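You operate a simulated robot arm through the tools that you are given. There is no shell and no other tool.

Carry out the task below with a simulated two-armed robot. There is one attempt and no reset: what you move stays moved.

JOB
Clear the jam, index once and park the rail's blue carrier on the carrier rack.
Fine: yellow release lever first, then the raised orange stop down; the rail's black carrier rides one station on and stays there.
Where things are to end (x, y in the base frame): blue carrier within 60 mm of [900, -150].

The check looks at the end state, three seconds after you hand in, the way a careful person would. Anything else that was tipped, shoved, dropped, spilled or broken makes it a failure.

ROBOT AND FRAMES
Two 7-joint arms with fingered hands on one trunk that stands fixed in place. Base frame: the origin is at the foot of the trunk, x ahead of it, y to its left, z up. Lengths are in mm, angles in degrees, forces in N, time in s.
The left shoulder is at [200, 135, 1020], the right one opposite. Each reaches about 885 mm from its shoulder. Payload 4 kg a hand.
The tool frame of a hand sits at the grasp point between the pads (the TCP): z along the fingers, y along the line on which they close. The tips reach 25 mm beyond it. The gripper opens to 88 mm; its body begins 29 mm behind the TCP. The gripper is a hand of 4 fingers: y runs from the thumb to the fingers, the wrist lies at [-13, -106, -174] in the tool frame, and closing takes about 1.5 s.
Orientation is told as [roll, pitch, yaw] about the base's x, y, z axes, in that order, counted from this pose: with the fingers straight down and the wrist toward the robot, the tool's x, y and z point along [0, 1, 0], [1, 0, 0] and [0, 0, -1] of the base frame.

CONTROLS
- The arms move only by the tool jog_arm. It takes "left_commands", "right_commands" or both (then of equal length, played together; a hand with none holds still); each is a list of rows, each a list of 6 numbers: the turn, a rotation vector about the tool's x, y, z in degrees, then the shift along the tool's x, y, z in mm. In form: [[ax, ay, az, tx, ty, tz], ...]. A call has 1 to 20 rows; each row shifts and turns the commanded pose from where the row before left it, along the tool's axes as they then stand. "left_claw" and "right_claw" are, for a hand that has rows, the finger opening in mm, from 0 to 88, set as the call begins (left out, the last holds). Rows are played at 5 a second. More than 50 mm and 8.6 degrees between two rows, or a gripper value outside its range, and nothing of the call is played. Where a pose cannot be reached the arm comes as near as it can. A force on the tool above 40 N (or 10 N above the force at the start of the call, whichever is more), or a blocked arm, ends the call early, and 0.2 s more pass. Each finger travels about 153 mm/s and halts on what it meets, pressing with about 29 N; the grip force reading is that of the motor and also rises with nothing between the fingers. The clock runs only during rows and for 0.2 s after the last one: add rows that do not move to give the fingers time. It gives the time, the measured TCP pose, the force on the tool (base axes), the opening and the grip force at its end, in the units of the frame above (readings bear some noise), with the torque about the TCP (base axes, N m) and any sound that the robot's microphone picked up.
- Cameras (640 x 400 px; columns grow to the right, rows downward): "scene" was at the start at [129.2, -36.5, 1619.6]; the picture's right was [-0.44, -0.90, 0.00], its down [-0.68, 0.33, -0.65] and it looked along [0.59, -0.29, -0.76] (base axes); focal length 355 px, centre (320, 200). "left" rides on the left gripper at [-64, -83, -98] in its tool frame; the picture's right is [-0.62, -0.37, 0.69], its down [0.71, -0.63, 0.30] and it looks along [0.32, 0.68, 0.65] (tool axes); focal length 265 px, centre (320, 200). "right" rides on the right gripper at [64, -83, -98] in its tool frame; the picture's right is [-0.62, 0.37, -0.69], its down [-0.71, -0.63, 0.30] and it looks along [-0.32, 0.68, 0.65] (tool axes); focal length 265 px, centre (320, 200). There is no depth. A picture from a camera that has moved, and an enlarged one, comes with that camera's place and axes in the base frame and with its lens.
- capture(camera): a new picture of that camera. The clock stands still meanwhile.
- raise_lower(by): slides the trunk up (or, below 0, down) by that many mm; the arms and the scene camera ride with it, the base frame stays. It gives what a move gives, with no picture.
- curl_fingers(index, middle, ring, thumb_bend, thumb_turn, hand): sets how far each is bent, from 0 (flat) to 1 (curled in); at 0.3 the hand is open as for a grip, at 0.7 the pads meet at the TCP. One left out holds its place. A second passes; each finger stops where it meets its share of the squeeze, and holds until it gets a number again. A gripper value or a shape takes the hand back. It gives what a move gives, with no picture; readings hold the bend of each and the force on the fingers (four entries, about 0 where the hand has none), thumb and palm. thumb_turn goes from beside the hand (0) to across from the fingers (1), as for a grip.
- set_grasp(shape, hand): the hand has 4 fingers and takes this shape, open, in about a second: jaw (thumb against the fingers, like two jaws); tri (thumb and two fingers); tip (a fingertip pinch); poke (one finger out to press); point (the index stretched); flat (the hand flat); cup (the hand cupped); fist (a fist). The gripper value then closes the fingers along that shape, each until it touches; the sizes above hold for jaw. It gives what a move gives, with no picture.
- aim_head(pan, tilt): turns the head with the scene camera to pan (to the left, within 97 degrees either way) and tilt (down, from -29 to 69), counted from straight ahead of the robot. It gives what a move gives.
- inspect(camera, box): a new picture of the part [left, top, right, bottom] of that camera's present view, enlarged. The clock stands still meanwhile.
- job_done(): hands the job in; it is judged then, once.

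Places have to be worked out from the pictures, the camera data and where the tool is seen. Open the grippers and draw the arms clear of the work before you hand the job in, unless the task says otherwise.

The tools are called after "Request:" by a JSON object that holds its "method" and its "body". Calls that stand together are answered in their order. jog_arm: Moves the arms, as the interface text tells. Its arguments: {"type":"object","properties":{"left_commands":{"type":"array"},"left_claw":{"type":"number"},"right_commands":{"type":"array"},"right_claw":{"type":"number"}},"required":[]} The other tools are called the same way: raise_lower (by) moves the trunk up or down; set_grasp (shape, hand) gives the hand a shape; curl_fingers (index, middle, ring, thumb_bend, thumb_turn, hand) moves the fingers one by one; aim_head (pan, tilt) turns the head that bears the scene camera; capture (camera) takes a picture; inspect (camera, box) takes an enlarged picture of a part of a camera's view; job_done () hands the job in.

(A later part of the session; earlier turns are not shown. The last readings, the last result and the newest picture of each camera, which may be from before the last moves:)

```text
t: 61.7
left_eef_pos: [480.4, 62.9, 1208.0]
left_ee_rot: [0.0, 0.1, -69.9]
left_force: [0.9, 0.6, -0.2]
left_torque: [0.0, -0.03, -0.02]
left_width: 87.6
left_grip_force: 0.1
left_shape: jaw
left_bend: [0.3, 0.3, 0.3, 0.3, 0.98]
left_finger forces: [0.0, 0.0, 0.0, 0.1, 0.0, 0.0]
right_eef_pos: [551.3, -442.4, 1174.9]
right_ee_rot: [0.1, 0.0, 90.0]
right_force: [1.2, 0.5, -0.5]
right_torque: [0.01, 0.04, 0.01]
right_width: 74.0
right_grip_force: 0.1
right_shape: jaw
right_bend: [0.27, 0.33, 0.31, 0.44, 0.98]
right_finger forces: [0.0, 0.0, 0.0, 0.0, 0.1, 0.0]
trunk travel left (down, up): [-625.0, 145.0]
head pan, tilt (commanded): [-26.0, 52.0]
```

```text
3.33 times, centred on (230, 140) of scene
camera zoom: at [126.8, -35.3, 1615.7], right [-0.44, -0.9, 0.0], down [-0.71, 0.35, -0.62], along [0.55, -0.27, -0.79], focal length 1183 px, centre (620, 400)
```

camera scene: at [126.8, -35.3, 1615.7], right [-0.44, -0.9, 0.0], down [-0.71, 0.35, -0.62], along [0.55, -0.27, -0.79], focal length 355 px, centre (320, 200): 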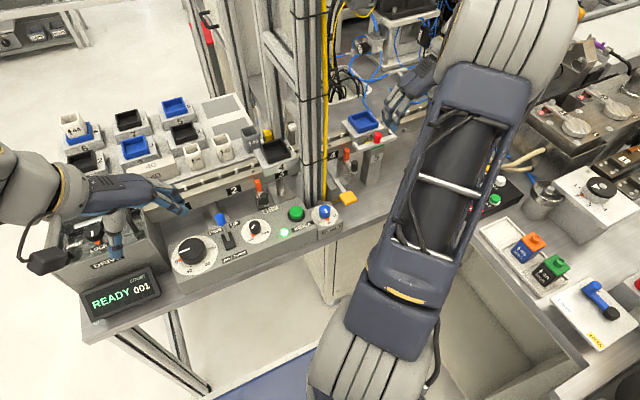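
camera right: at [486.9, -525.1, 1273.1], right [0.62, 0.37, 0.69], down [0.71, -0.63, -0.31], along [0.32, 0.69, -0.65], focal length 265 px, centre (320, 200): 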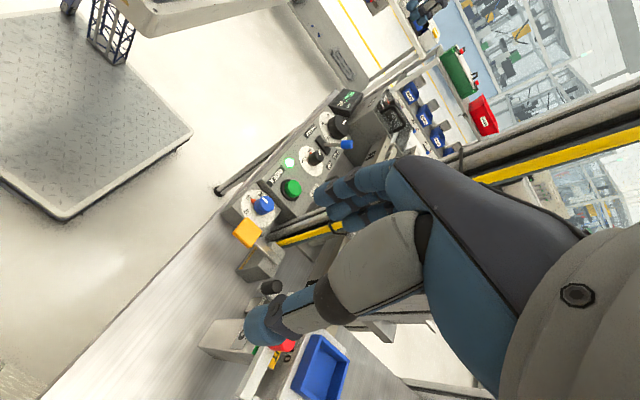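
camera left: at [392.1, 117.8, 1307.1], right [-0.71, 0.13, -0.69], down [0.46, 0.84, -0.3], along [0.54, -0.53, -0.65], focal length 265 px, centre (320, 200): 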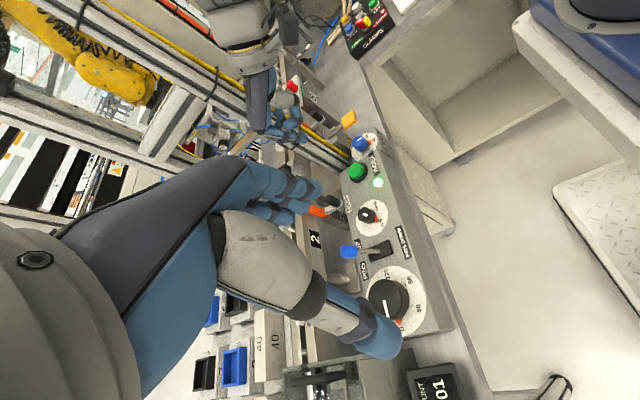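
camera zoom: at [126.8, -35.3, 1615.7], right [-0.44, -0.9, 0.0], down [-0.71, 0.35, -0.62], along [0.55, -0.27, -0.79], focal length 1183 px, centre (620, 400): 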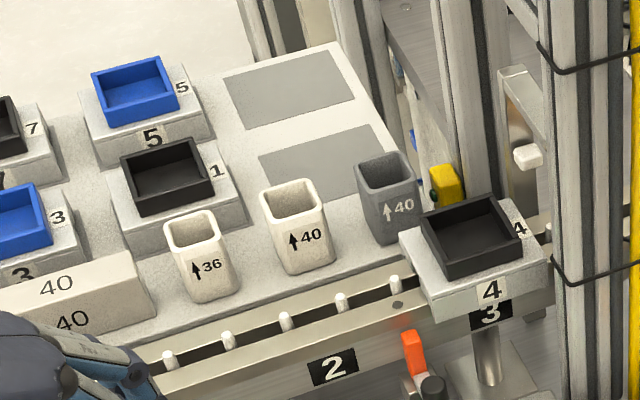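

With the tray about 58×56 mm (centre ≈(713,-442)), only ~13 mm tall above the base, a grip across y at this yaw has all fingers on the walls and clears the red knob. I move over it at z≈1110.

Request:
{"method": "jog_arm", "body": {"right_commands": [[0, 0, 0, -40.5, 0, 8], [0, 0, 0, -40.5, 0, 16], [0, 0, 0, -40.5, 0, 20], [0, 0, 0, -40.5, 0, 20], [0, 0, 0, 0, 0, 0]]}}

Request:
{"method": "capture", "body": {"camera": "right"}}

Request:
{"method": "inspect", "body": {"camera": "scene", "box": [310, 60, 470, 200]}}

Request:
{"method": "inspect", "body": {"camera": "left", "box": [220, 40, 360, 160]}}

```text
t: 62.9
left_eef_pos: [481.6, 62.8, 1208.0]
left_ee_rot: [-0.1, 0.0, -70.0]
left_force: [-0.1, -0.5, 0.0]
left_torque: [-0.01, 0.0, 0.02]
left_width: 87.9
left_grip_force: 0.0
left_shape: jaw
left_bend: [0.3, 0.3, 0.3, 0.3, 0.98]
left_finger forces: [0.0, 0.1, 0.0, 0.0, 0.0, 0.0]
right_eef_pos: [714.8, -444.0, 1110.4]
right_ee_rot: [0.1, 0.0, 89.9]
right_force: [-0.4, -0.5, 0.4]
right_torque: [-0.02, -0.01, -0.03]
right_width: 74.0
right_grip_force: 0.1
right_shape: jaw
right_bend: [0.27, 0.33, 0.31, 0.44, 0.98]
right_finger forces: [0.1, 0.1, 0.0, 0.0, 0.0, 0.1]
trunk travel left (down, up): [-625.0, 145.0]
head pan, tilt (commanded): [-26.0, 52.0]
```

```text
taken
camera right: at [650.3, -526.1, 1209.1], right [0.62, 0.37, 0.69], down [0.71, -0.63, -0.31], along [0.32, 0.68, -0.65], focal length 265 px, centre (320, 200)
```

right: 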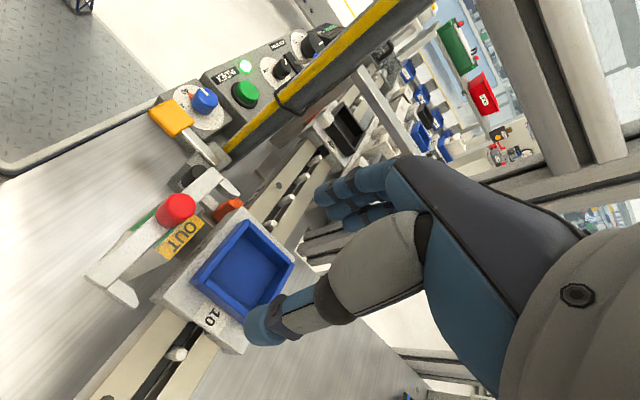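

```text
2.86 times, centred on (390, 130) of scene
camera zoom: at [126.7, -35.3, 1615.7], right [-0.44, -0.9, 0.0], down [-0.71, 0.35, -0.62], along [0.55, -0.27, -0.79], focal length 1014 px, centre (120, 400)
```

zoom: 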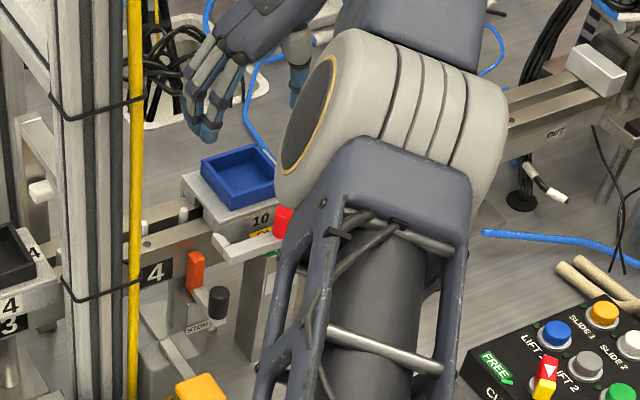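

```text
3.33 times, centred on (290, 100) of left
camera zoom: at [392.0, 117.8, 1307.1], right [-0.71, 0.13, -0.69], down [0.46, 0.84, -0.3], along [0.54, -0.53, -0.65], focal length 885 px, centre (420, 533)
```

zoom: 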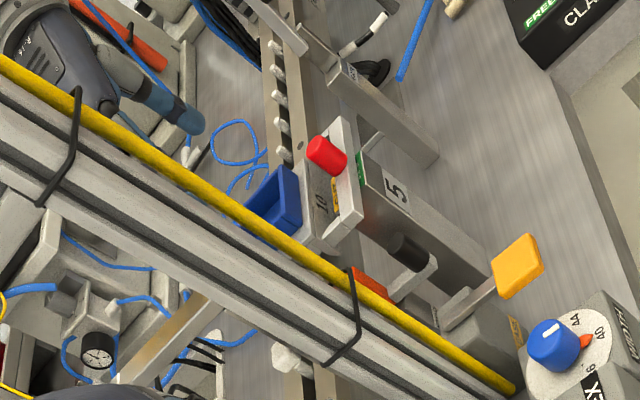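

I enlarge the tray in the hand's own view to work out the alignment.

Request:
{"method": "inspect", "body": {"camera": "right", "box": [130, 190, 370, 360]}}

```text
2.35 times, centred on (250, 275) of right
camera zoom: at [650.3, -526.1, 1209.1], right [0.62, 0.37, 0.69], down [0.71, -0.63, -0.31], along [0.32, 0.68, -0.65], focal length 624 px, centre (485, 24)
```

zoom: 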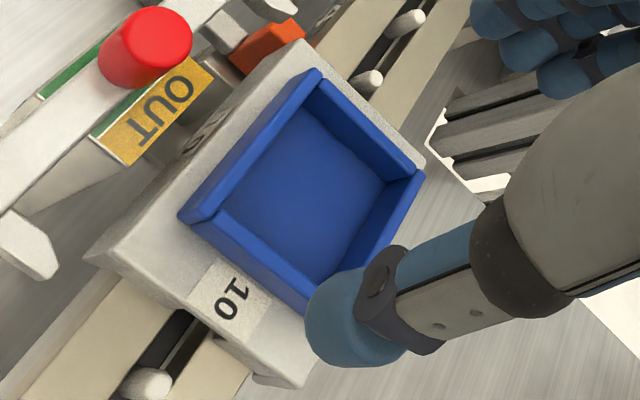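

Seen from the hand, the tray centre is about (717,-447), so I shift 2 mm in x and −2.5 mm in y, and lower to z≈1068 for another look.

Request:
{"method": "jog_arm", "body": {"right_commands": [[0, 0, 0, -2, -2.5, 12], [0, 0, 0, 0, 0, 15], [0, 0, 0, 0, 0, 15], [0, 0, 0, 0, 0, 0]]}}

Request:
{"method": "inspect", "body": {"camera": "right", "box": [130, 130, 430, 360]}}

Request:
{"method": "inspect", "body": {"camera": "scene", "box": [310, 60, 470, 200]}}

Request:
{"method": "inspect", "body": {"camera": "left", "box": [220, 40, 360, 160]}}

```text
t: 63.9
left_eef_pos: [480.9, 61.9, 1207.5]
left_ee_rot: [0.0, 0.0, -70.0]
left_force: [-0.4, -0.1, -0.1]
left_torque: [0.01, 0.02, 0.0]
left_width: 87.8
left_grip_force: 0.1
left_shape: jaw
left_bend: [0.3, 0.3, 0.3, 0.3, 0.98]
left_finger forces: [0.0, 0.0, 0.0, 0.1, 0.0, 0.1]
right_eef_pos: [716.4, -443.9, 1069.2]
right_ee_rot: [0.0, -0.1, 89.9]
right_force: [0.5, -0.1, 0.0]
right_torque: [0.0, -0.01, -0.02]
right_width: 74.2
right_grip_force: 0.0
right_shape: jaw
right_bend: [0.27, 0.33, 0.31, 0.44, 0.98]
right_finger forces: [0.0, 0.0, 0.0, 0.0, 0.0, 0.0]
trunk travel left (down, up): [-625.0, 145.0]
head pan, tilt (commanded): [-26.0, 52.0]
```

```text
1.74 times, centred on (280, 245) of right
camera zoom: at [651.9, -527.9, 1167.6], right [0.62, 0.37, 0.69], down [0.71, -0.63, -0.31], along [0.33, 0.68, -0.65], focal length 462 px, centre (390, 122)
```

zoom: 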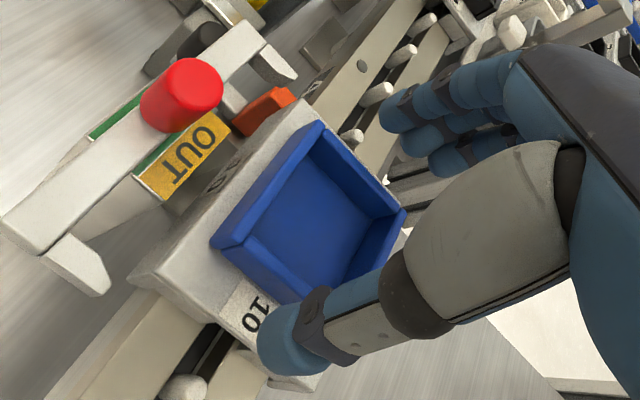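

```text
2.86 times, centred on (390, 130) of scene
camera zoom: at [126.9, -35.3, 1615.7], right [-0.44, -0.9, 0.0], down [-0.71, 0.35, -0.62], along [0.55, -0.27, -0.79], focal length 1014 px, centre (120, 400)
```

zoom: 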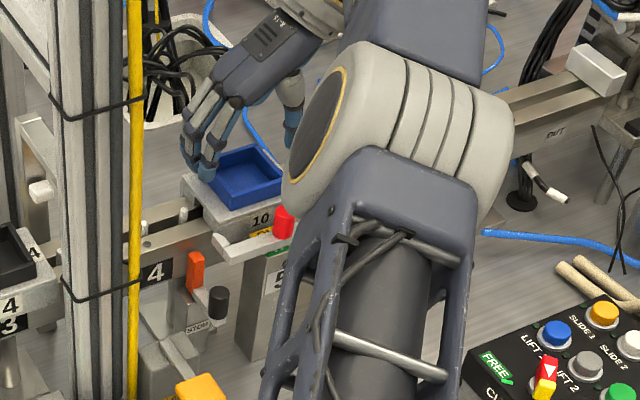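

```text
3.33 times, centred on (290, 100) of left
camera zoom: at [392.1, 117.7, 1307.1], right [-0.71, 0.13, -0.69], down [0.46, 0.84, -0.3], along [0.54, -0.53, -0.65], focal length 885 px, centre (420, 533)
```

zoom: 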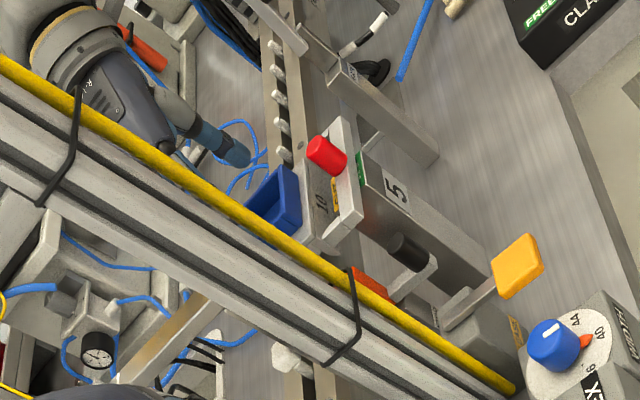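

The tray is about 54×59 mm with centre (718,-448) as seen from the hand. I widen to 80 mm, shift 3 mm more to −y and lower to about 1053.

Request:
{"method": "jog_arm", "body": {"right_commands": [[0, 0, 0, -1, -3, 0], [0, 0, 0, 0, 0, 8], [0, 0, 0, 0, 0, 8], [0, 0, 0, 0, 0, 0]], "right_claw": 80}}

Request:
{"method": "inspect", "body": {"camera": "right", "box": [130, 130, 430, 360]}}

Request:
{"method": "inspect", "body": {"camera": "scene", "box": [320, 90, 420, 170]}}

```text
t: 64.9
left_eef_pos: [480.8, 61.3, 1207.3]
left_ee_rot: [0.0, 0.0, -70.0]
left_force: [-0.2, -0.4, -0.2]
left_torque: [0.01, 0.01, -0.02]
left_width: 87.7
left_grip_force: 0.0
left_shape: jaw
left_bend: [0.3, 0.3, 0.3, 0.3, 0.98]
left_finger forces: [0.0, 0.1, 0.0, 0.0, 0.1, 0.0]
right_eef_pos: [718.2, -446.2, 1053.5]
right_ee_rot: [0.0, -0.1, 89.9]
right_force: [-0.2, -0.1, -1.6]
right_torque: [-0.01, 0.01, 0.01]
right_width: 79.8
right_grip_force: 0.0
right_shape: jaw
right_bend: [0.3, 0.32, 0.3, 0.32, 0.98]
right_finger forces: [0.0, 0.1, 0.0, 0.0, 0.0, 0.0]
trunk travel left (down, up): [-625.0, 145.0]
head pan, tilt (commanded): [-26.0, 52.0]
```

```text
1.74 times, centred on (280, 245) of right
camera zoom: at [652.5, -529.8, 1151.2], right [0.62, 0.37, 0.69], down [0.71, -0.63, -0.31], along [0.33, 0.68, -0.65], focal length 462 px, centre (390, 122)
```

zoom: 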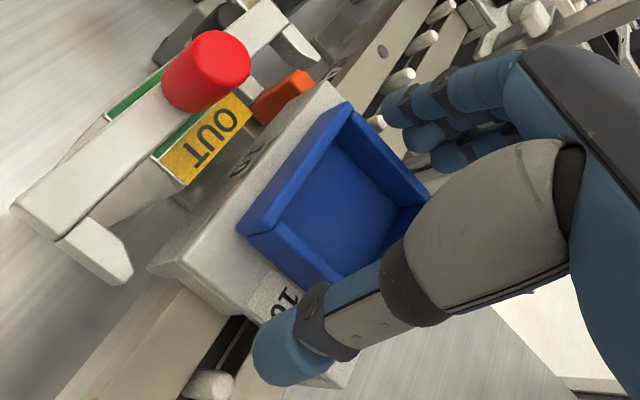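

```text
5.00 times, centred on (370, 130) of scene
camera zoom: at [126.8, -35.3, 1615.7], right [-0.44, -0.9, 0.0], down [-0.71, 0.35, -0.62], along [0.55, -0.27, -0.79], focal length 1775 px, centre (70, 550)
```

zoom: 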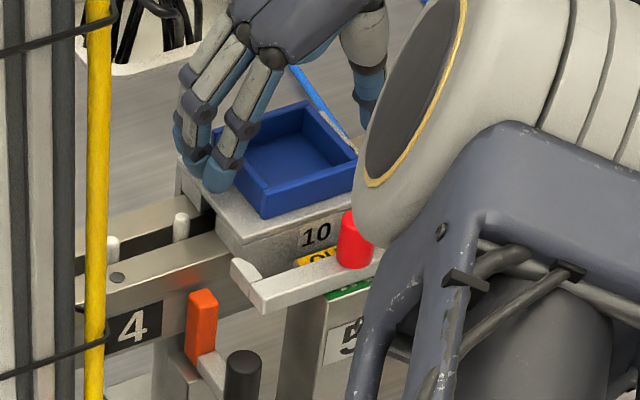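

Scene view: fingertips are just left of the left wall at z≈1038, thumb right of the right wall, both clear of the tray. I lower 12 mm more so the tips come below the rim.

Request:
{"method": "jog_arm", "body": {"right_commands": [[0, 0, 0, 0, 0, 4], [0, 0, 0, 0, 0, 4], [0, 0, 0, 0, 0, 4], [0, 0, 0, 0, 0, 0]]}}

Request:
{"method": "inspect", "body": {"camera": "scene", "box": [320, 90, 420, 170]}}

Request:
{"method": "inspect", "body": {"camera": "right", "box": [130, 130, 430, 360]}}

```text
t: 65.9
left_eef_pos: [481.2, 61.8, 1208.6]
left_ee_rot: [-0.1, -0.1, -70.0]
left_force: [0.5, -0.5, 0.6]
left_torque: [0.02, -0.03, -0.06]
left_width: 87.7
left_grip_force: 0.1
left_shape: jaw
left_bend: [0.3, 0.3, 0.3, 0.3, 0.98]
left_finger forces: [0.0, 0.0, 0.1, 0.0, 0.1, 0.0]
right_eef_pos: [717.1, -445.9, 1041.2]
right_ee_rot: [0.0, -0.1, 89.8]
right_force: [-0.2, -1.4, 1.2]
right_torque: [0.06, -0.01, 0.02]
right_width: 79.6
right_grip_force: 0.1
right_shape: jaw
right_bend: [0.3, 0.31, 0.3, 0.32, 0.98]
right_finger forces: [0.3, 1.8, 0.1, 0.0, 0.0, 0.1]
trunk travel left (down, up): [-625.0, 145.0]
head pan, tilt (commanded): [-26.0, 52.0]
```

```text
5.00 times, centred on (370, 130) of scene
camera zoom: at [126.8, -35.3, 1615.7], right [-0.44, -0.9, 0.0], down [-0.71, 0.35, -0.62], along [0.55, -0.27, -0.79], focal length 1775 px, centre (70, 550)
```

zoom: 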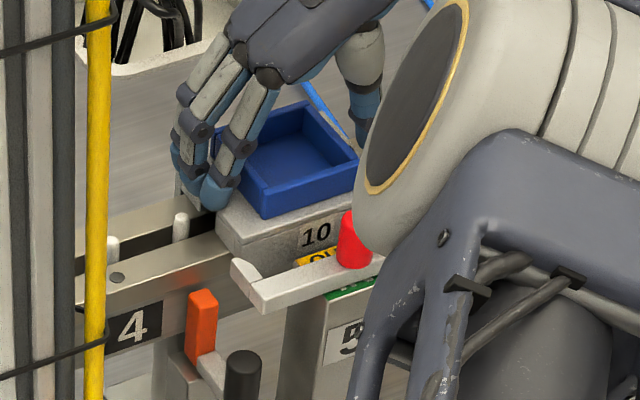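

```text
1.74 times, centred on (280, 245) of right
camera zoom: at [653.1, -529.4, 1139.8], right [0.62, 0.37, 0.69], down [0.71, -0.63, -0.31], along [0.33, 0.68, -0.65], focal length 462 px, centre (390, 122)
```

zoom: 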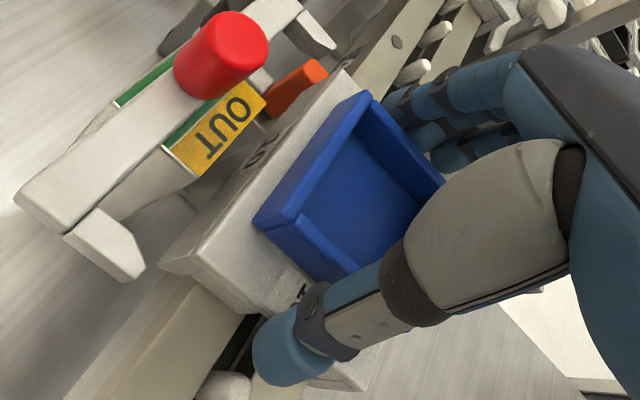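

The fingers just touch the base top's edge (1.8 N), so the tips are at base level, below the tray's rim. I raise 1 mm and close on the tray, with time to settle.

Request:
{"method": "jog_arm", "body": {"right_commands": [[0, 0, 0, 0, 0, -1], [0, 0, 0, 0, 0, 0], [0, 0, 0, 0, 0, 0], [0, 0, 0, 0, 0, 0], [0, 0, 0, 0, 0, 0], [0, 0, 0, 0, 0, 0], [0, 0, 0, 0, 0, 0]], "right_claw": 40}}

Request:
{"method": "inspect", "body": {"camera": "scene", "box": [320, 90, 420, 170]}}

Request:
{"method": "inspect", "body": {"camera": "right", "box": [130, 130, 430, 360]}}

```text
t: 67.5
left_eef_pos: [481.0, 60.9, 1208.4]
left_ee_rot: [0.0, 0.0, -70.1]
left_force: [-0.2, 0.7, 0.2]
left_torque: [0.05, 0.01, 0.02]
left_width: 87.6
left_grip_force: 0.1
left_shape: jaw
left_bend: [0.3, 0.3, 0.3, 0.3, 0.98]
left_finger forces: [0.0, 0.1, 0.0, 0.0, 0.0, 0.0]
right_eef_pos: [717.2, -445.7, 1042.5]
right_ee_rot: [0.0, 0.0, 89.9]
right_force: [1.8, -1.2, 11.6]
right_torque: [-0.34, 0.0, 0.04]
right_width: 52.0
right_grip_force: 29.1
right_shape: jaw
right_bend: [0.29, 0.4, 0.37, 0.65, 1.0]
right_finger forces: [16.3, 8.3, 3.6, 0.0, 36.4, 0.0]
trunk travel left (down, up): [-625.0, 145.0]
head pan, tilt (commanded): [-26.0, 52.0]
```

```text
5.00 times, centred on (370, 130) of scene
camera zoom: at [126.6, -35.2, 1615.8], right [-0.44, -0.9, 0.0], down [-0.71, 0.35, -0.62], along [0.55, -0.27, -0.79], focal length 1775 px, centre (70, 550)
```

zoom: 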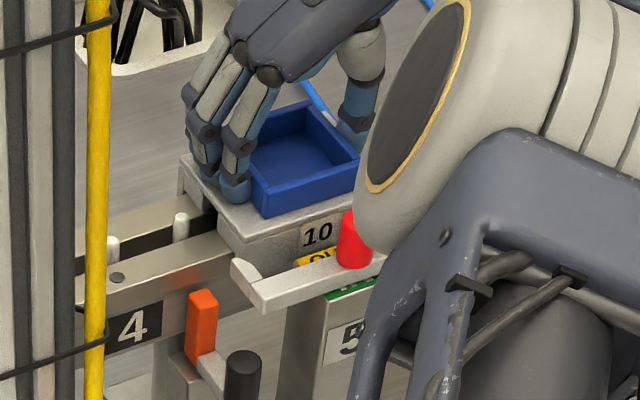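

```text
1.74 times, centred on (280, 245) of right
camera zoom: at [652.9, -529.4, 1140.9], right [0.62, 0.37, 0.69], down [0.71, -0.63, -0.3], along [0.33, 0.68, -0.65], focal length 462 px, centre (390, 122)
```

zoom: 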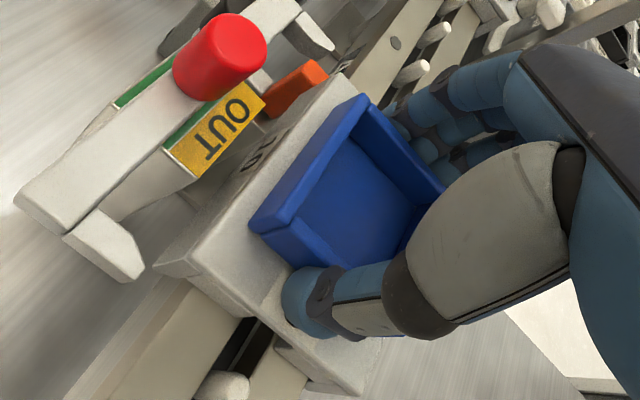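

The grip is firm (thumb 36 N against the three fingers). I lift slowly 12 mm and check that the whole carrier, base included, comes along.

Request:
{"method": "jog_arm", "body": {"right_commands": [[0, 0, 0, 0, 0, -3], [0, 0, 0, 0, 0, -3], [0, 0, 0, 0, 0, -3], [0, 0, 0, 0, 0, -3], [0, 0, 0, 0, 0, 0]]}}

Request:
{"method": "inspect", "body": {"camera": "scene", "box": [320, 90, 420, 170]}}

Request:
{"method": "inspect", "body": {"camera": "right", "box": [130, 130, 430, 360]}}

```text
t: 68.7
left_eef_pos: [480.6, 61.2, 1208.7]
left_ee_rot: [-0.1, 0.0, -70.0]
left_force: [0.3, -0.1, -0.6]
left_torque: [0.01, -0.01, -0.01]
left_width: 87.6
left_grip_force: 0.1
left_shape: jaw
left_bend: [0.3, 0.3, 0.3, 0.3, 0.98]
left_finger forces: [0.0, 0.1, 0.0, 0.0, 0.0, 0.0]
right_eef_pos: [716.2, -446.4, 1054.0]
right_ee_rot: [0.1, -0.1, 90.0]
right_force: [-0.4, 0.4, -2.8]
right_torque: [-0.02, 0.02, 0.01]
right_width: 51.6
right_grip_force: 29.4
right_shape: jaw
right_bend: [0.29, 0.4, 0.37, 0.66, 1.0]
right_finger forces: [16.8, 7.2, 3.6, 0.0, 27.6, 0.0]
trunk travel left (down, up): [-625.0, 145.0]
head pan, tilt (commanded): [-26.0, 52.0]
```

```text
5.00 times, centred on (370, 130) of scene
camera zoom: at [126.9, -35.3, 1615.7], right [-0.44, -0.9, 0.0], down [-0.71, 0.35, -0.62], along [0.55, -0.27, -0.79], focal length 1775 px, centre (70, 550)
```

zoom: 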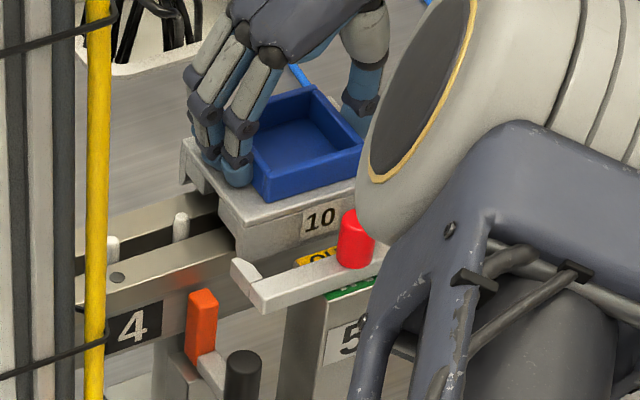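

```text
1.74 times, centred on (280, 245) of right
camera zoom: at [652.4, -529.4, 1152.0], right [0.62, 0.37, 0.69], down [0.71, -0.63, -0.31], along [0.32, 0.68, -0.65], focal length 462 px, centre (390, 122)
```

zoom: 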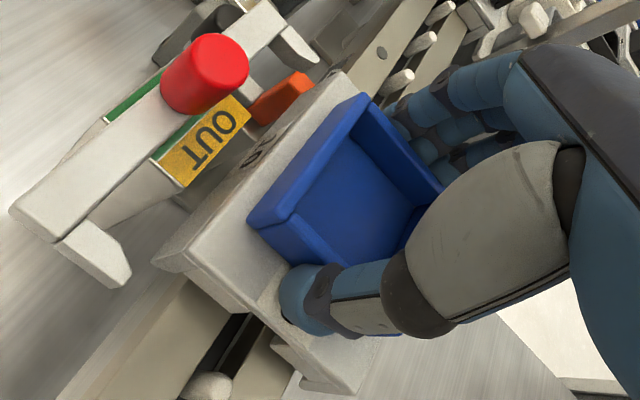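

The whole carrier lifts cleanly (about 3 N). I raise it to z≈1165.

Request:
{"method": "jog_arm", "body": {"right_commands": [[0, 0, 0, 0, 0, -15], [0, 0, 0, 0, 0, -25], [0, 0, 0, 0, 0, -25], [0, 0, 0, 0, 0, -25], [0, 0, 0, 0, 0, -22], [0, 0, 0, 0, 0, 0]]}}

Request:
{"method": "capture", "body": {"camera": "right"}}

Request:
{"method": "capture", "body": {"camera": "scene"}}

```text
t: 70.1
left_eef_pos: [481.2, 62.1, 1207.6]
left_ee_rot: [0.1, 0.0, -69.9]
left_force: [0.0, 0.0, -0.2]
left_torque: [-0.01, -0.01, 0.04]
left_width: 87.7
left_grip_force: 0.1
left_shape: jaw
left_bend: [0.3, 0.3, 0.3, 0.3, 0.98]
left_finger forces: [0.0, 0.0, 0.1, 0.0, 0.0, 0.0]
right_eef_pos: [712.8, -443.0, 1140.7]
right_ee_rot: [0.1, 0.0, 89.8]
right_force: [-0.2, 0.0, -3.9]
right_torque: [0.01, 0.02, 0.01]
right_width: 51.7
right_grip_force: 29.2
right_shape: jaw
right_bend: [0.29, 0.4, 0.37, 0.66, 1.0]
right_finger forces: [16.7, 7.3, 3.6, 0.0, 27.7, 0.0]
right hand out of reach, approached as far as the arm can: row 4, 5
trunk travel left (down, up): [-625.0, 145.0]
head pan, tilt (commanded): [-26.0, 52.0]
```

```text
taken
camera right: at [648.6, -525.7, 1238.8], right [0.62, 0.37, 0.69], down [0.71, -0.63, -0.3], along [0.33, 0.68, -0.65], focal length 265 px, centre (320, 200)
```

right: 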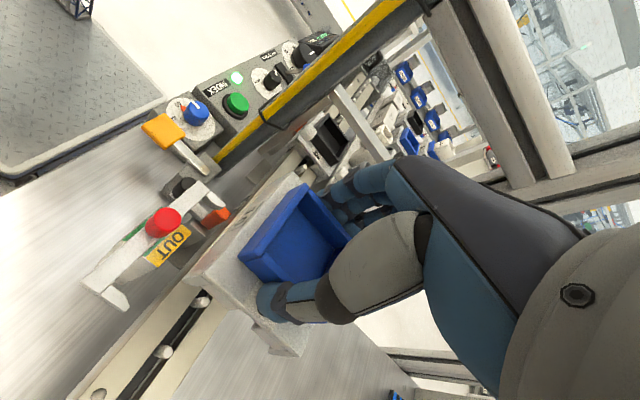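

```text
taken
camera scene: at [127.0, -35.4, 1615.7], right [-0.44, -0.9, 0.0], down [-0.71, 0.35, -0.62], along [0.55, -0.27, -0.79], focal length 355 px, centre (320, 200)
```

scene: 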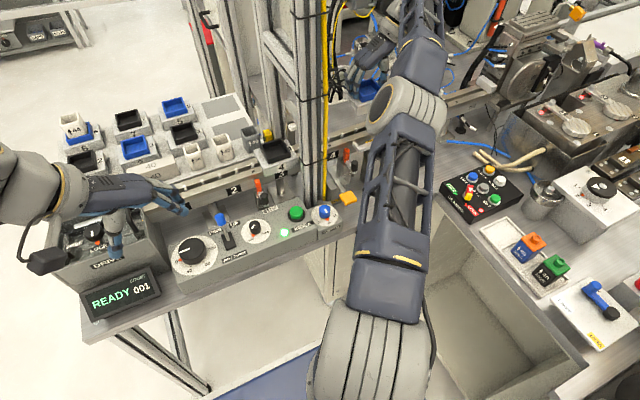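

The arm met its reach limit at z≈1141, but the carrier is well clear (bottom ≈1087). I retract toward the robot to x≈557.

Request:
{"method": "jog_arm", "body": {"right_commands": [[0, 0, 0, 30, 0, 0], [0, 0, 0, 40, 0, 0], [0, 0, 0, 40, 0, 0], [0, 0, 0, 40, 0, 0], [0, 0, 0, 0, 0, 0]]}}

Request:
{"method": "capture", "body": {"camera": "right"}}

Request:
{"method": "capture", "body": {"camera": "scene"}}

```text
t: 71.3
left_eef_pos: [480.5, 62.1, 1207.4]
left_ee_rot: [0.0, 0.0, -70.0]
left_force: [-0.2, 0.0, -0.3]
left_torque: [-0.01, 0.01, 0.01]
left_width: 87.2
left_grip_force: 0.1
left_shape: jaw
left_bend: [0.3, 0.3, 0.3, 0.3, 0.98]
left_finger forces: [0.1, 0.0, 0.0, 0.0, 0.1, 0.0]
right_eef_pos: [564.0, -444.9, 1139.4]
right_ee_rot: [0.0, -0.1, 90.0]
right_force: [1.4, 0.1, -3.2]
right_torque: [-0.03, 0.01, 0.02]
right_width: 51.2
right_grip_force: 29.1
right_shape: jaw
right_bend: [0.29, 0.4, 0.38, 0.66, 0.99]
right_finger forces: [16.7, 7.1, 3.6, 0.0, 27.5, 0.0]
trunk travel left (down, up): [-625.0, 145.0]
head pan, tilt (commanded): [-26.0, 52.0]
```

```text
taken
camera right: at [499.3, -527.5, 1238.5], right [0.62, 0.37, 0.69], down [0.71, -0.63, -0.31], along [0.33, 0.68, -0.65], focal length 265 px, centre (320, 200)
```

right: 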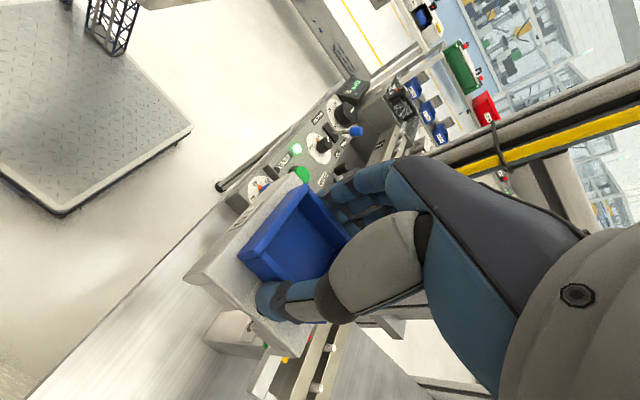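

```text
taken
camera scene: at [127.0, -35.3, 1615.7], right [-0.44, -0.9, 0.0], down [-0.71, 0.35, -0.62], along [0.55, -0.27, -0.79], focal length 355 px, centre (320, 200)
```

scene: 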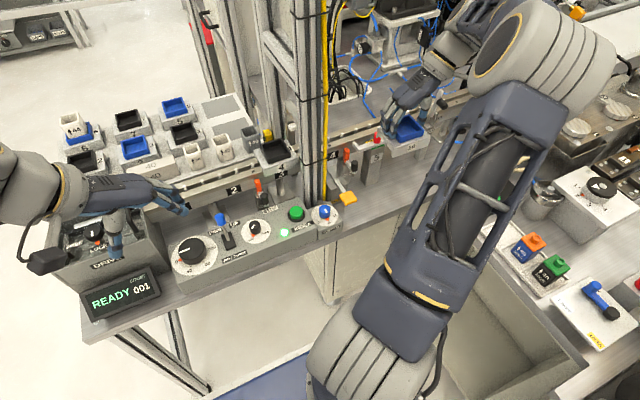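

The carrier hangs level in the grip. I turn the hand back to yaw 0 here (clear of everything), rising 20 mm.

Request:
{"method": "jog_arm", "body": {"right_commands": [[0, 0, 8.2, 0, 0, -4], [0, 0, 8.2, 0, 0, -4], [0, 0, 8.2, 0, 0, -4], [0, 0, 8.2, 0, 0, -4], [0, 0, 8.2, 0, 0, -4], [0, 0, 8.2, 0, 0, 0], [0, 0, 8.2, 0, 0, 0], [0, 0, 8.2, 0, 0, 0], [0, 0, 8.2, 0, 0, 0], [0, 0, 8.2, 0, 0, 0], [0, 0, 8, 0, 0, 0], [0, 0, 0, 0, 0, 0]]}}

Request:
{"method": "capture", "body": {"camera": "right"}}

Request:
{"method": "capture", "body": {"camera": "scene"}}

```text
t: 73.9
left_eef_pos: [481.2, 61.6, 1207.5]
left_ee_rot: [0.0, 0.0, -70.1]
left_force: [-0.2, -0.1, 0.8]
left_torque: [-0.01, 0.0, -0.04]
left_width: 87.9
left_grip_force: 0.1
left_shape: jaw
left_bend: [0.3, 0.3, 0.3, 0.3, 0.98]
left_finger forces: [0.0, 0.0, 0.1, 0.0, 0.0, 0.0]
right_eef_pos: [562.4, -444.1, 1159.9]
right_ee_rot: [0.1, -0.1, -0.2]
right_force: [0.4, -0.1, -2.3]
right_torque: [0.0, 0.01, 0.04]
right_width: 51.3
right_grip_force: 28.7
right_shape: jaw
right_bend: [0.29, 0.4, 0.38, 0.66, 0.99]
right_finger forces: [16.8, 7.3, 3.6, 0.0, 27.4, 0.0]
trunk travel left (down, up): [-625.0, 145.0]
head pan, tilt (commanded): [-26.0, 52.0]
```

```text
taken
camera right: at [480.0, -379.0, 1258.7], right [0.37, -0.62, 0.69], down [-0.63, -0.71, -0.31], along [0.68, -0.33, -0.65], focal length 265 px, centre (320, 200)
```

right: 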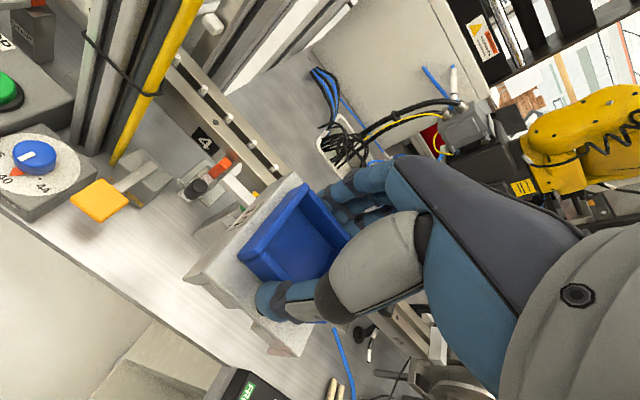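

```text
taken
camera scene: at [126.9, -35.4, 1615.7], right [-0.44, -0.9, 0.0], down [-0.71, 0.35, -0.62], along [0.55, -0.27, -0.79], focal length 355 px, centre (320, 200)
```

scene: 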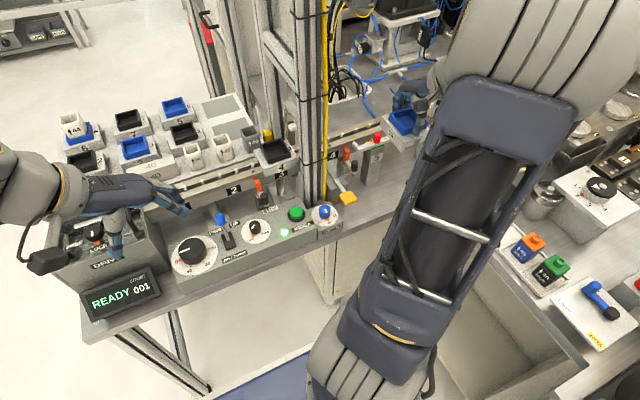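

Now I carry it past the front of the pillar: x≈551, along +y to y≈-170 at z≈1160.

Request:
{"method": "jog_arm", "body": {"right_commands": [[0, 0, 0, 0, -11, 0], [0, 0, 0, 39, 0, 0], [0, 0, 0, 39, 0, 0], [0, 0, 0, 39, 0, 0], [0, 0, 0, 39, 0, 0], [0, 0, 0, 39, 0, 0], [0, 0, 0, 39, 0, 0], [0, 0, 0, 39, 0, 0], [0, 0, 0, 0, 0, 0]]}}

Request:
{"method": "capture", "body": {"camera": "right"}}

Request:
{"method": "capture", "body": {"camera": "scene"}}

Request:
{"method": "capture", "body": {"camera": "left"}}

```text
t: 75.9
left_eef_pos: [480.3, 62.0, 1208.6]
left_ee_rot: [0.0, 0.0, -69.9]
left_force: [0.8, 0.1, -0.2]
left_torque: [-0.02, -0.01, -0.04]
left_width: 87.5
left_grip_force: 0.0
left_shape: jaw
left_bend: [0.3, 0.3, 0.3, 0.3, 0.98]
left_finger forces: [0.1, 0.1, 0.1, 0.0, 0.0, 0.0]
right_eef_pos: [551.9, -170.8, 1160.0]
right_ee_rot: [0.2, 0.0, -0.2]
right_force: [0.1, -0.3, -2.6]
right_torque: [0.04, -0.01, -0.03]
right_width: 51.1
right_grip_force: 29.0
right_shape: jaw
right_bend: [0.29, 0.4, 0.38, 0.66, 0.99]
right_finger forces: [16.8, 7.2, 3.6, 0.1, 27.3, 0.0]
trunk travel left (down, up): [-625.0, 145.0]
head pan, tilt (commanded): [-26.0, 52.0]
```

```text
taken
camera right: at [469.7, -106.7, 1258.8], right [0.37, -0.62, 0.69], down [-0.63, -0.71, -0.31], along [0.68, -0.32, -0.65], focal length 265 px, centre (320, 200)
```

right: 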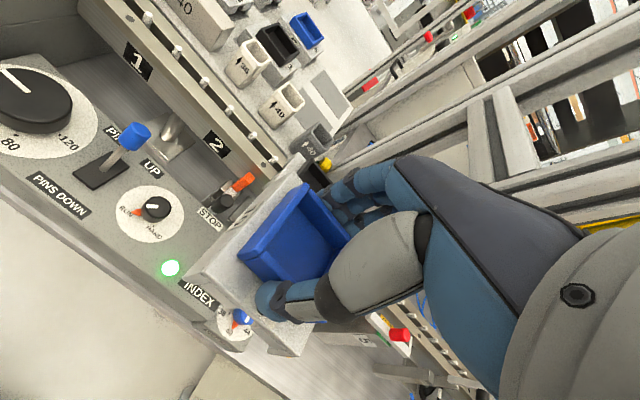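

```text
taken
camera scene: at [126.9, -35.3, 1615.7], right [-0.44, -0.9, 0.0], down [-0.71, 0.35, -0.62], along [0.55, -0.27, -0.79], focal length 355 px, centre (320, 200)
```

scene: 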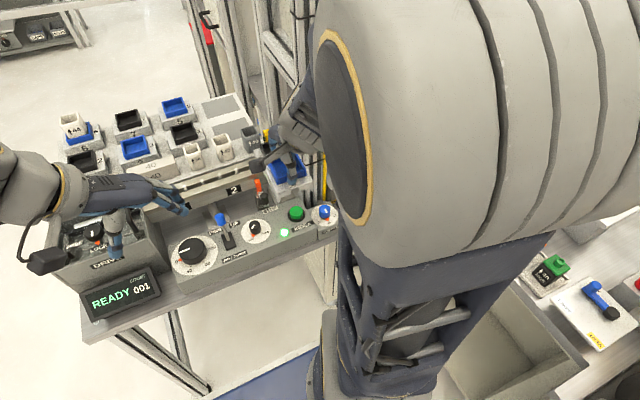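

```text
taken
camera left: at [392.2, 117.7, 1307.1], right [-0.71, 0.13, -0.69], down [0.46, 0.84, -0.3], along [0.54, -0.53, -0.65], focal length 265 px, centre (320, 200)
```

left: 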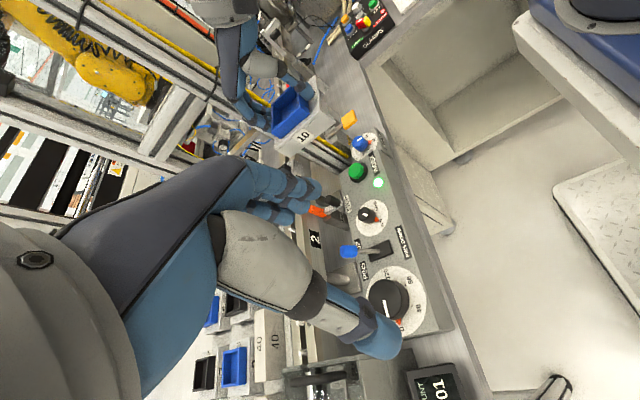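

The load passed the pillar well. Now forward toward the rack at y≈-140 in stages, watching clearance to the pillar.

Request:
{"method": "jog_arm", "body": {"right_commands": [[0, 0, 0, 16, 10, 0], [0, 0, 0, 15, 20, 0], [0, 0, 0, 0, 35, 0], [0, 0, 0, 0, 35, 0], [0, 0, 0, 0, 0, 0]]}}

Request:
{"method": "capture", "body": {"camera": "right"}}

Request:
{"method": "capture", "body": {"camera": "scene"}}

Request:
{"method": "capture", "body": {"camera": "left"}}

```text
t: 77.1
left_eef_pos: [480.6, 61.5, 1207.7]
left_ee_rot: [0.0, -0.1, -70.1]
left_force: [-0.2, -0.4, 0.0]
left_torque: [0.02, -0.02, 0.01]
left_width: 88.0
left_grip_force: 0.0
left_shape: jaw
left_bend: [0.3, 0.3, 0.3, 0.3, 0.98]
left_finger forces: [0.1, 0.1, 0.0, 0.0, 0.0, 0.0]
right_eef_pos: [653.1, -140.8, 1160.5]
right_ee_rot: [0.0, 0.1, -0.1]
right_force: [0.0, -0.7, -2.8]
right_torque: [-0.01, 0.02, 0.0]
right_width: 51.3
right_grip_force: 28.9
right_shape: jaw
right_bend: [0.29, 0.4, 0.38, 0.66, 0.99]
right_finger forces: [16.6, 7.3, 3.7, 0.1, 27.3, 0.1]
trunk travel left (down, up): [-625.0, 145.0]
head pan, tilt (commanded): [-26.0, 52.0]
```

```text
taken
camera right: at [570.4, -76.1, 1259.0], right [0.37, -0.62, 0.69], down [-0.63, -0.71, -0.31], along [0.68, -0.32, -0.65], focal length 265 px, centre (320, 200)
```

right: 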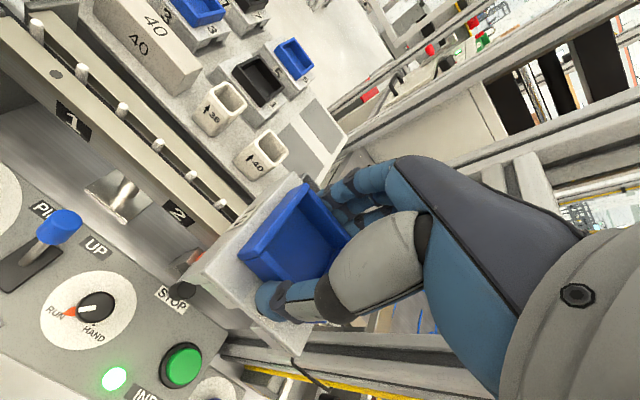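

```text
taken
camera scene: at [126.8, -35.2, 1615.7], right [-0.44, -0.9, 0.0], down [-0.71, 0.35, -0.62], along [0.55, -0.27, -0.79], focal length 355 px, centre (320, 200)
```

scene: 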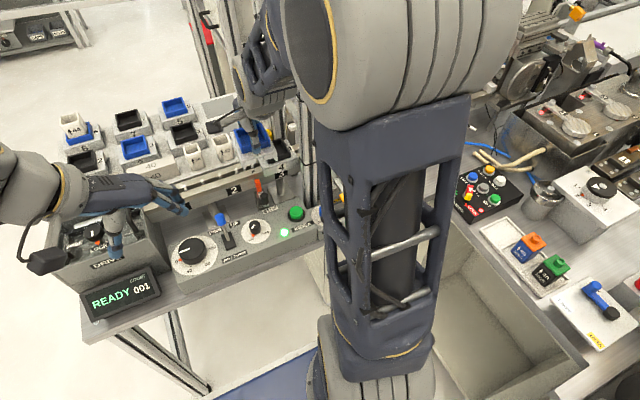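

```text
taken
camera left: at [392.1, 117.8, 1307.1], right [-0.71, 0.13, -0.69], down [0.46, 0.84, -0.3], along [0.54, -0.53, -0.65], focal length 265 px, centre (320, 200)
```

left: 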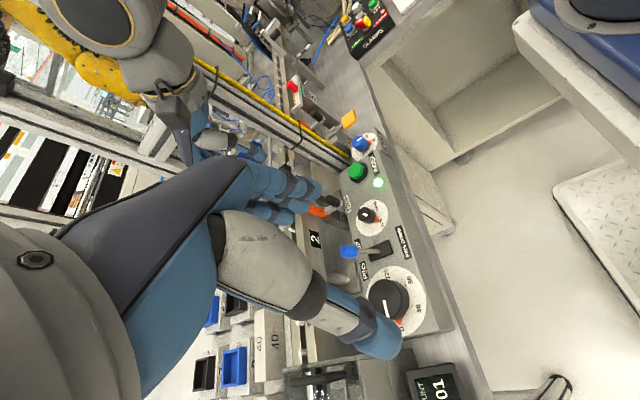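

So far clear. I continue forward with a little more margin to the pillar (y≈-125), in two more stages.

Request:
{"method": "jog_arm", "body": {"right_commands": [[0, 0, 0, 8, 25, 0], [0, 0, 0, 8, 30, 0], [0, 0, 0, 0, 30, 0], [0, 0, 0, 0, 0, 0]]}}

Request:
{"method": "capture", "body": {"camera": "right"}}

Request:
{"method": "capture", "body": {"camera": "scene"}}

Request:
{"method": "capture", "body": {"camera": "left"}}

```text
t: 78.1
left_eef_pos: [481.3, 61.9, 1207.6]
left_ee_rot: [0.0, 0.1, -70.1]
left_force: [0.6, -0.1, -0.2]
left_torque: [-0.01, -0.04, -0.02]
left_width: 87.9
left_grip_force: 0.1
left_shape: jaw
left_bend: [0.3, 0.3, 0.3, 0.3, 0.98]
left_finger forces: [0.1, 0.0, 0.0, 0.0, 0.1, 0.0]
right_eef_pos: [738.7, -124.0, 1159.3]
right_ee_rot: [0.1, 0.0, -0.1]
right_force: [0.6, 0.4, -4.8]
right_torque: [0.02, 0.0, 0.01]
right_width: 50.9
right_grip_force: 29.0
right_shape: jaw
right_bend: [0.29, 0.4, 0.38, 0.66, 0.99]
right_finger forces: [16.5, 7.3, 3.6, 0.1, 27.2, 0.0]
trunk travel left (down, up): [-625.0, 145.0]
head pan, tilt (commanded): [-26.0, 52.0]
```

```text
taken
camera right: at [655.1, -59.8, 1258.3], right [0.37, -0.62, 0.69], down [-0.63, -0.71, -0.31], along [0.68, -0.32, -0.65], focal length 265 px, centre (320, 200)
```

right: 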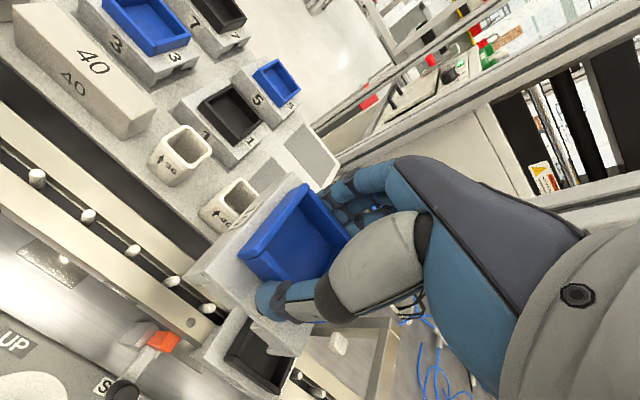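

```text
taken
camera scene: at [126.8, -35.3, 1615.7], right [-0.44, -0.9, 0.0], down [-0.71, 0.35, -0.62], along [0.55, -0.27, -0.79], focal length 355 px, centre (320, 200)
```

scene: 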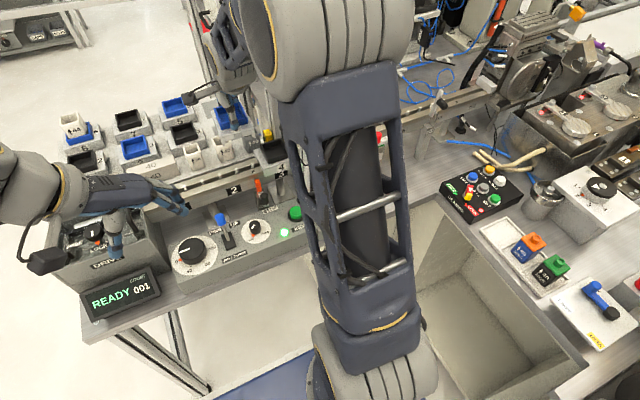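

```text
taken
camera left: at [392.1, 117.8, 1307.0], right [-0.71, 0.13, -0.69], down [0.46, 0.84, -0.3], along [0.54, -0.53, -0.65], focal length 265 px, centre (320, 200)
```

left: 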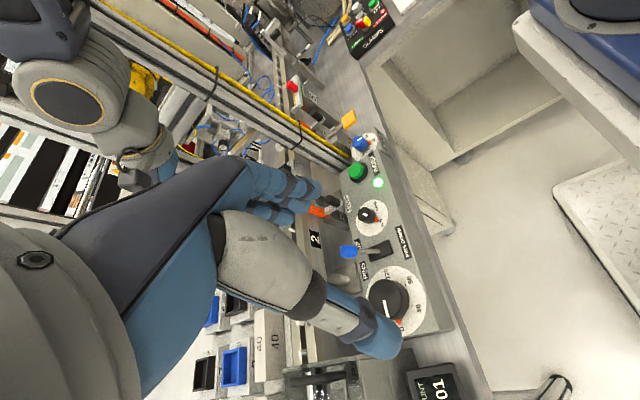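

Clear so far; the estimated forearm line passes the pillar with margin. I continue to x≈835 at y≈-132.

Request:
{"method": "jog_arm", "body": {"right_commands": [[0, 0, 0, -2, 32, 0], [0, 0, 0, -3, 32, 0], [0, 0, 0, -3, 32, 0], [0, 0, 0, 0, 0, 0]]}}

Request:
{"method": "capture", "body": {"camera": "right"}}

Request:
{"method": "capture", "body": {"camera": "scene"}}

Request:
{"method": "capture", "body": {"camera": "left"}}

```text
t: 79.1
left_eef_pos: [480.5, 60.9, 1208.0]
left_ee_rot: [0.1, 0.0, -69.9]
left_force: [0.0, -0.1, -0.7]
left_torque: [0.01, 0.01, -0.03]
left_width: 87.6
left_grip_force: 0.0
left_shape: jaw
left_bend: [0.3, 0.3, 0.3, 0.3, 0.98]
left_finger forces: [0.0, 0.1, 0.0, 0.0, 0.0, 0.0]
right_eef_pos: [835.2, -132.4, 1161.3]
right_ee_rot: [0.1, 0.0, -0.1]
right_force: [0.9, 0.2, -3.6]
right_torque: [0.01, 0.0, 0.0]
right_width: 51.1
right_grip_force: 28.9
right_shape: jaw
right_bend: [0.29, 0.4, 0.38, 0.66, 0.99]
right_finger forces: [16.5, 7.2, 3.7, 0.0, 27.2, 0.0]
trunk travel left (down, up): [-625.0, 145.0]
head pan, tilt (commanded): [-26.0, 52.0]
```

```text
taken
camera right: at [751.0, -68.5, 1259.6], right [0.37, -0.62, 0.69], down [-0.63, -0.71, -0.31], along [0.68, -0.32, -0.65], focal length 265 px, centre (320, 200)
```

right: 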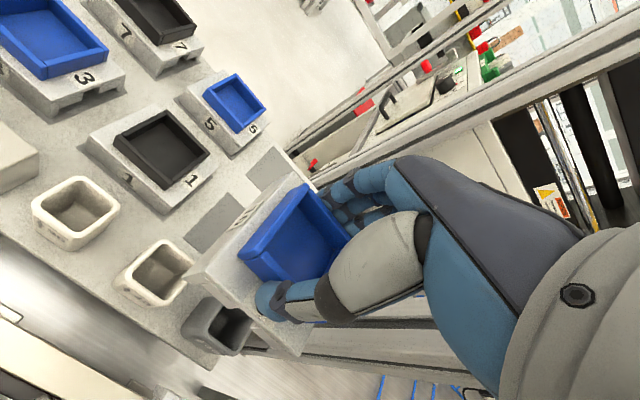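

```text
taken
camera scene: at [126.9, -35.3, 1615.7], right [-0.44, -0.9, 0.0], down [-0.71, 0.35, -0.62], along [0.55, -0.27, -0.79], focal length 355 px, centre (320, 200)
```

scene: 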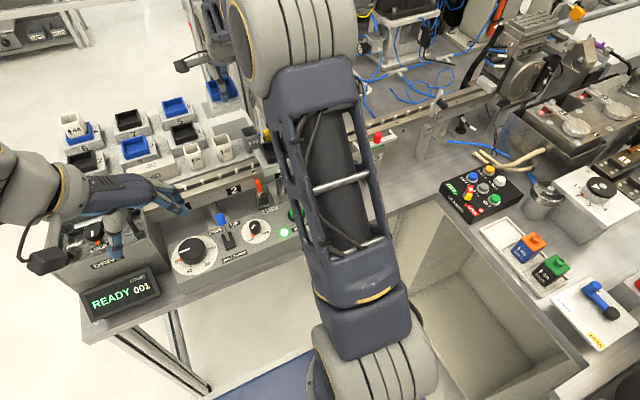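

```text
taken
camera left: at [392.1, 117.7, 1307.0], right [-0.71, 0.13, -0.69], down [0.46, 0.84, -0.3], along [0.54, -0.53, -0.65], focal length 265 px, centre (320, 200)
```

left: 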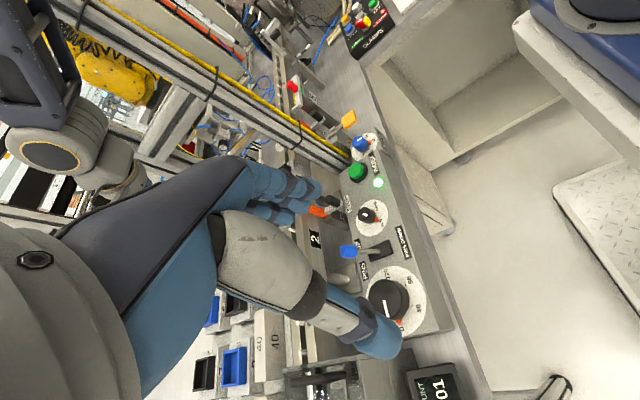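

Still clear. I move the last 67 mm to above the pad: x≈902, y≈-141.

Request:
{"method": "jog_arm", "body": {"right_commands": [[0, 0, 0, -4, 33, 0], [0, 0, 0, -5, 34, 0], [0, 0, 0, 0, 0, 0]]}}

Request:
{"method": "capture", "body": {"camera": "right"}}

Request:
{"method": "capture", "body": {"camera": "scene"}}

Request:
{"method": "inspect", "body": {"camera": "scene", "box": [140, 40, 300, 180]}}

```text
t: 79.9
left_eef_pos: [480.7, 61.6, 1209.1]
left_ee_rot: [0.0, 0.0, -69.9]
left_force: [0.4, -1.0, 0.5]
left_torque: [-0.02, 0.02, -0.02]
left_width: 87.9
left_grip_force: 0.1
left_shape: jaw
left_bend: [0.3, 0.3, 0.3, 0.3, 0.98]
left_finger forces: [0.0, 0.1, 0.0, 0.0, 0.1, 0.0]
right_eef_pos: [900.7, -143.4, 1162.0]
right_ee_rot: [0.2, 0.1, -0.1]
right_force: [0.1, 0.0, -3.1]
right_torque: [0.01, -0.05, -0.02]
right_width: 51.2
right_grip_force: 28.8
right_shape: jaw
right_bend: [0.29, 0.4, 0.38, 0.66, 0.99]
right_finger forces: [16.4, 7.3, 3.7, 0.0, 27.2, 0.1]
trunk travel left (down, up): [-625.0, 145.0]
head pan, tilt (commanded): [-26.0, 52.0]
```

```text
taken
camera right: at [817.2, -78.7, 1259.9], right [0.37, -0.62, 0.69], down [-0.63, -0.71, -0.3], along [0.68, -0.32, -0.66], focal length 265 px, centre (320, 200)
```

right: 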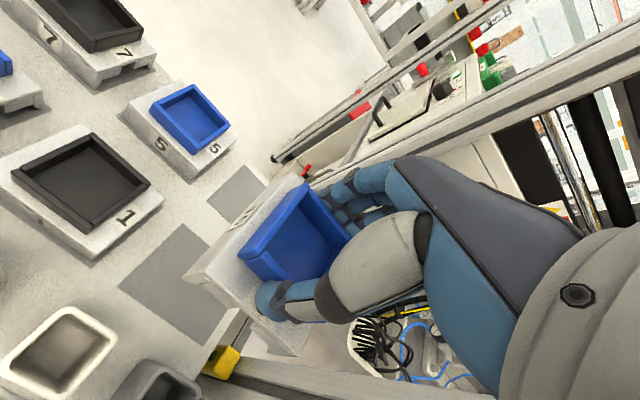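

```text
taken
camera scene: at [126.9, -35.3, 1615.7], right [-0.44, -0.9, 0.0], down [-0.71, 0.35, -0.62], along [0.55, -0.27, -0.79], focal length 355 px, centre (320, 200)
```

scene: 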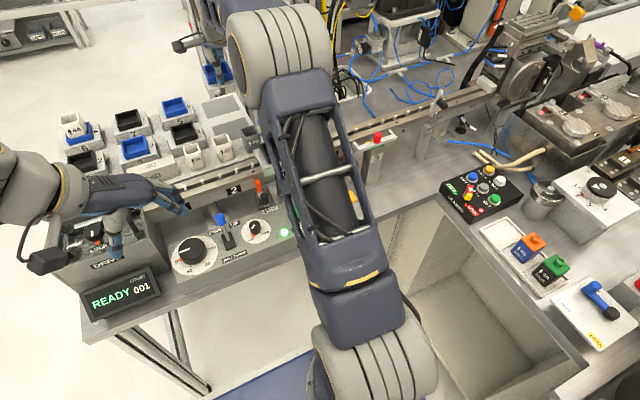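

```text
2.86 times, centred on (220, 110) of scene
camera zoom: at [126.9, -35.3, 1615.7], right [-0.44, -0.9, 0.0], down [-0.71, 0.35, -0.62], along [0.55, -0.27, -0.79], focal length 1014 px, centre (606, 457)
```

zoom: 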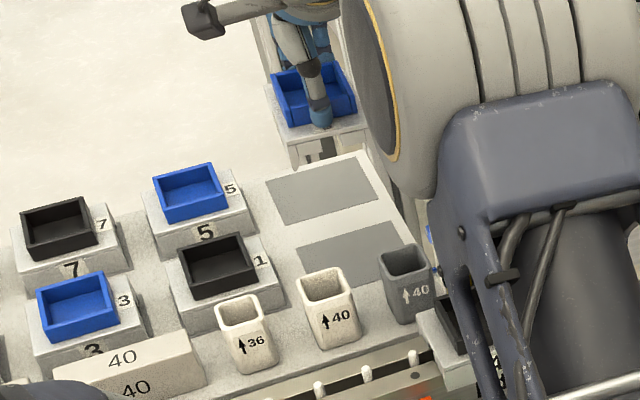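

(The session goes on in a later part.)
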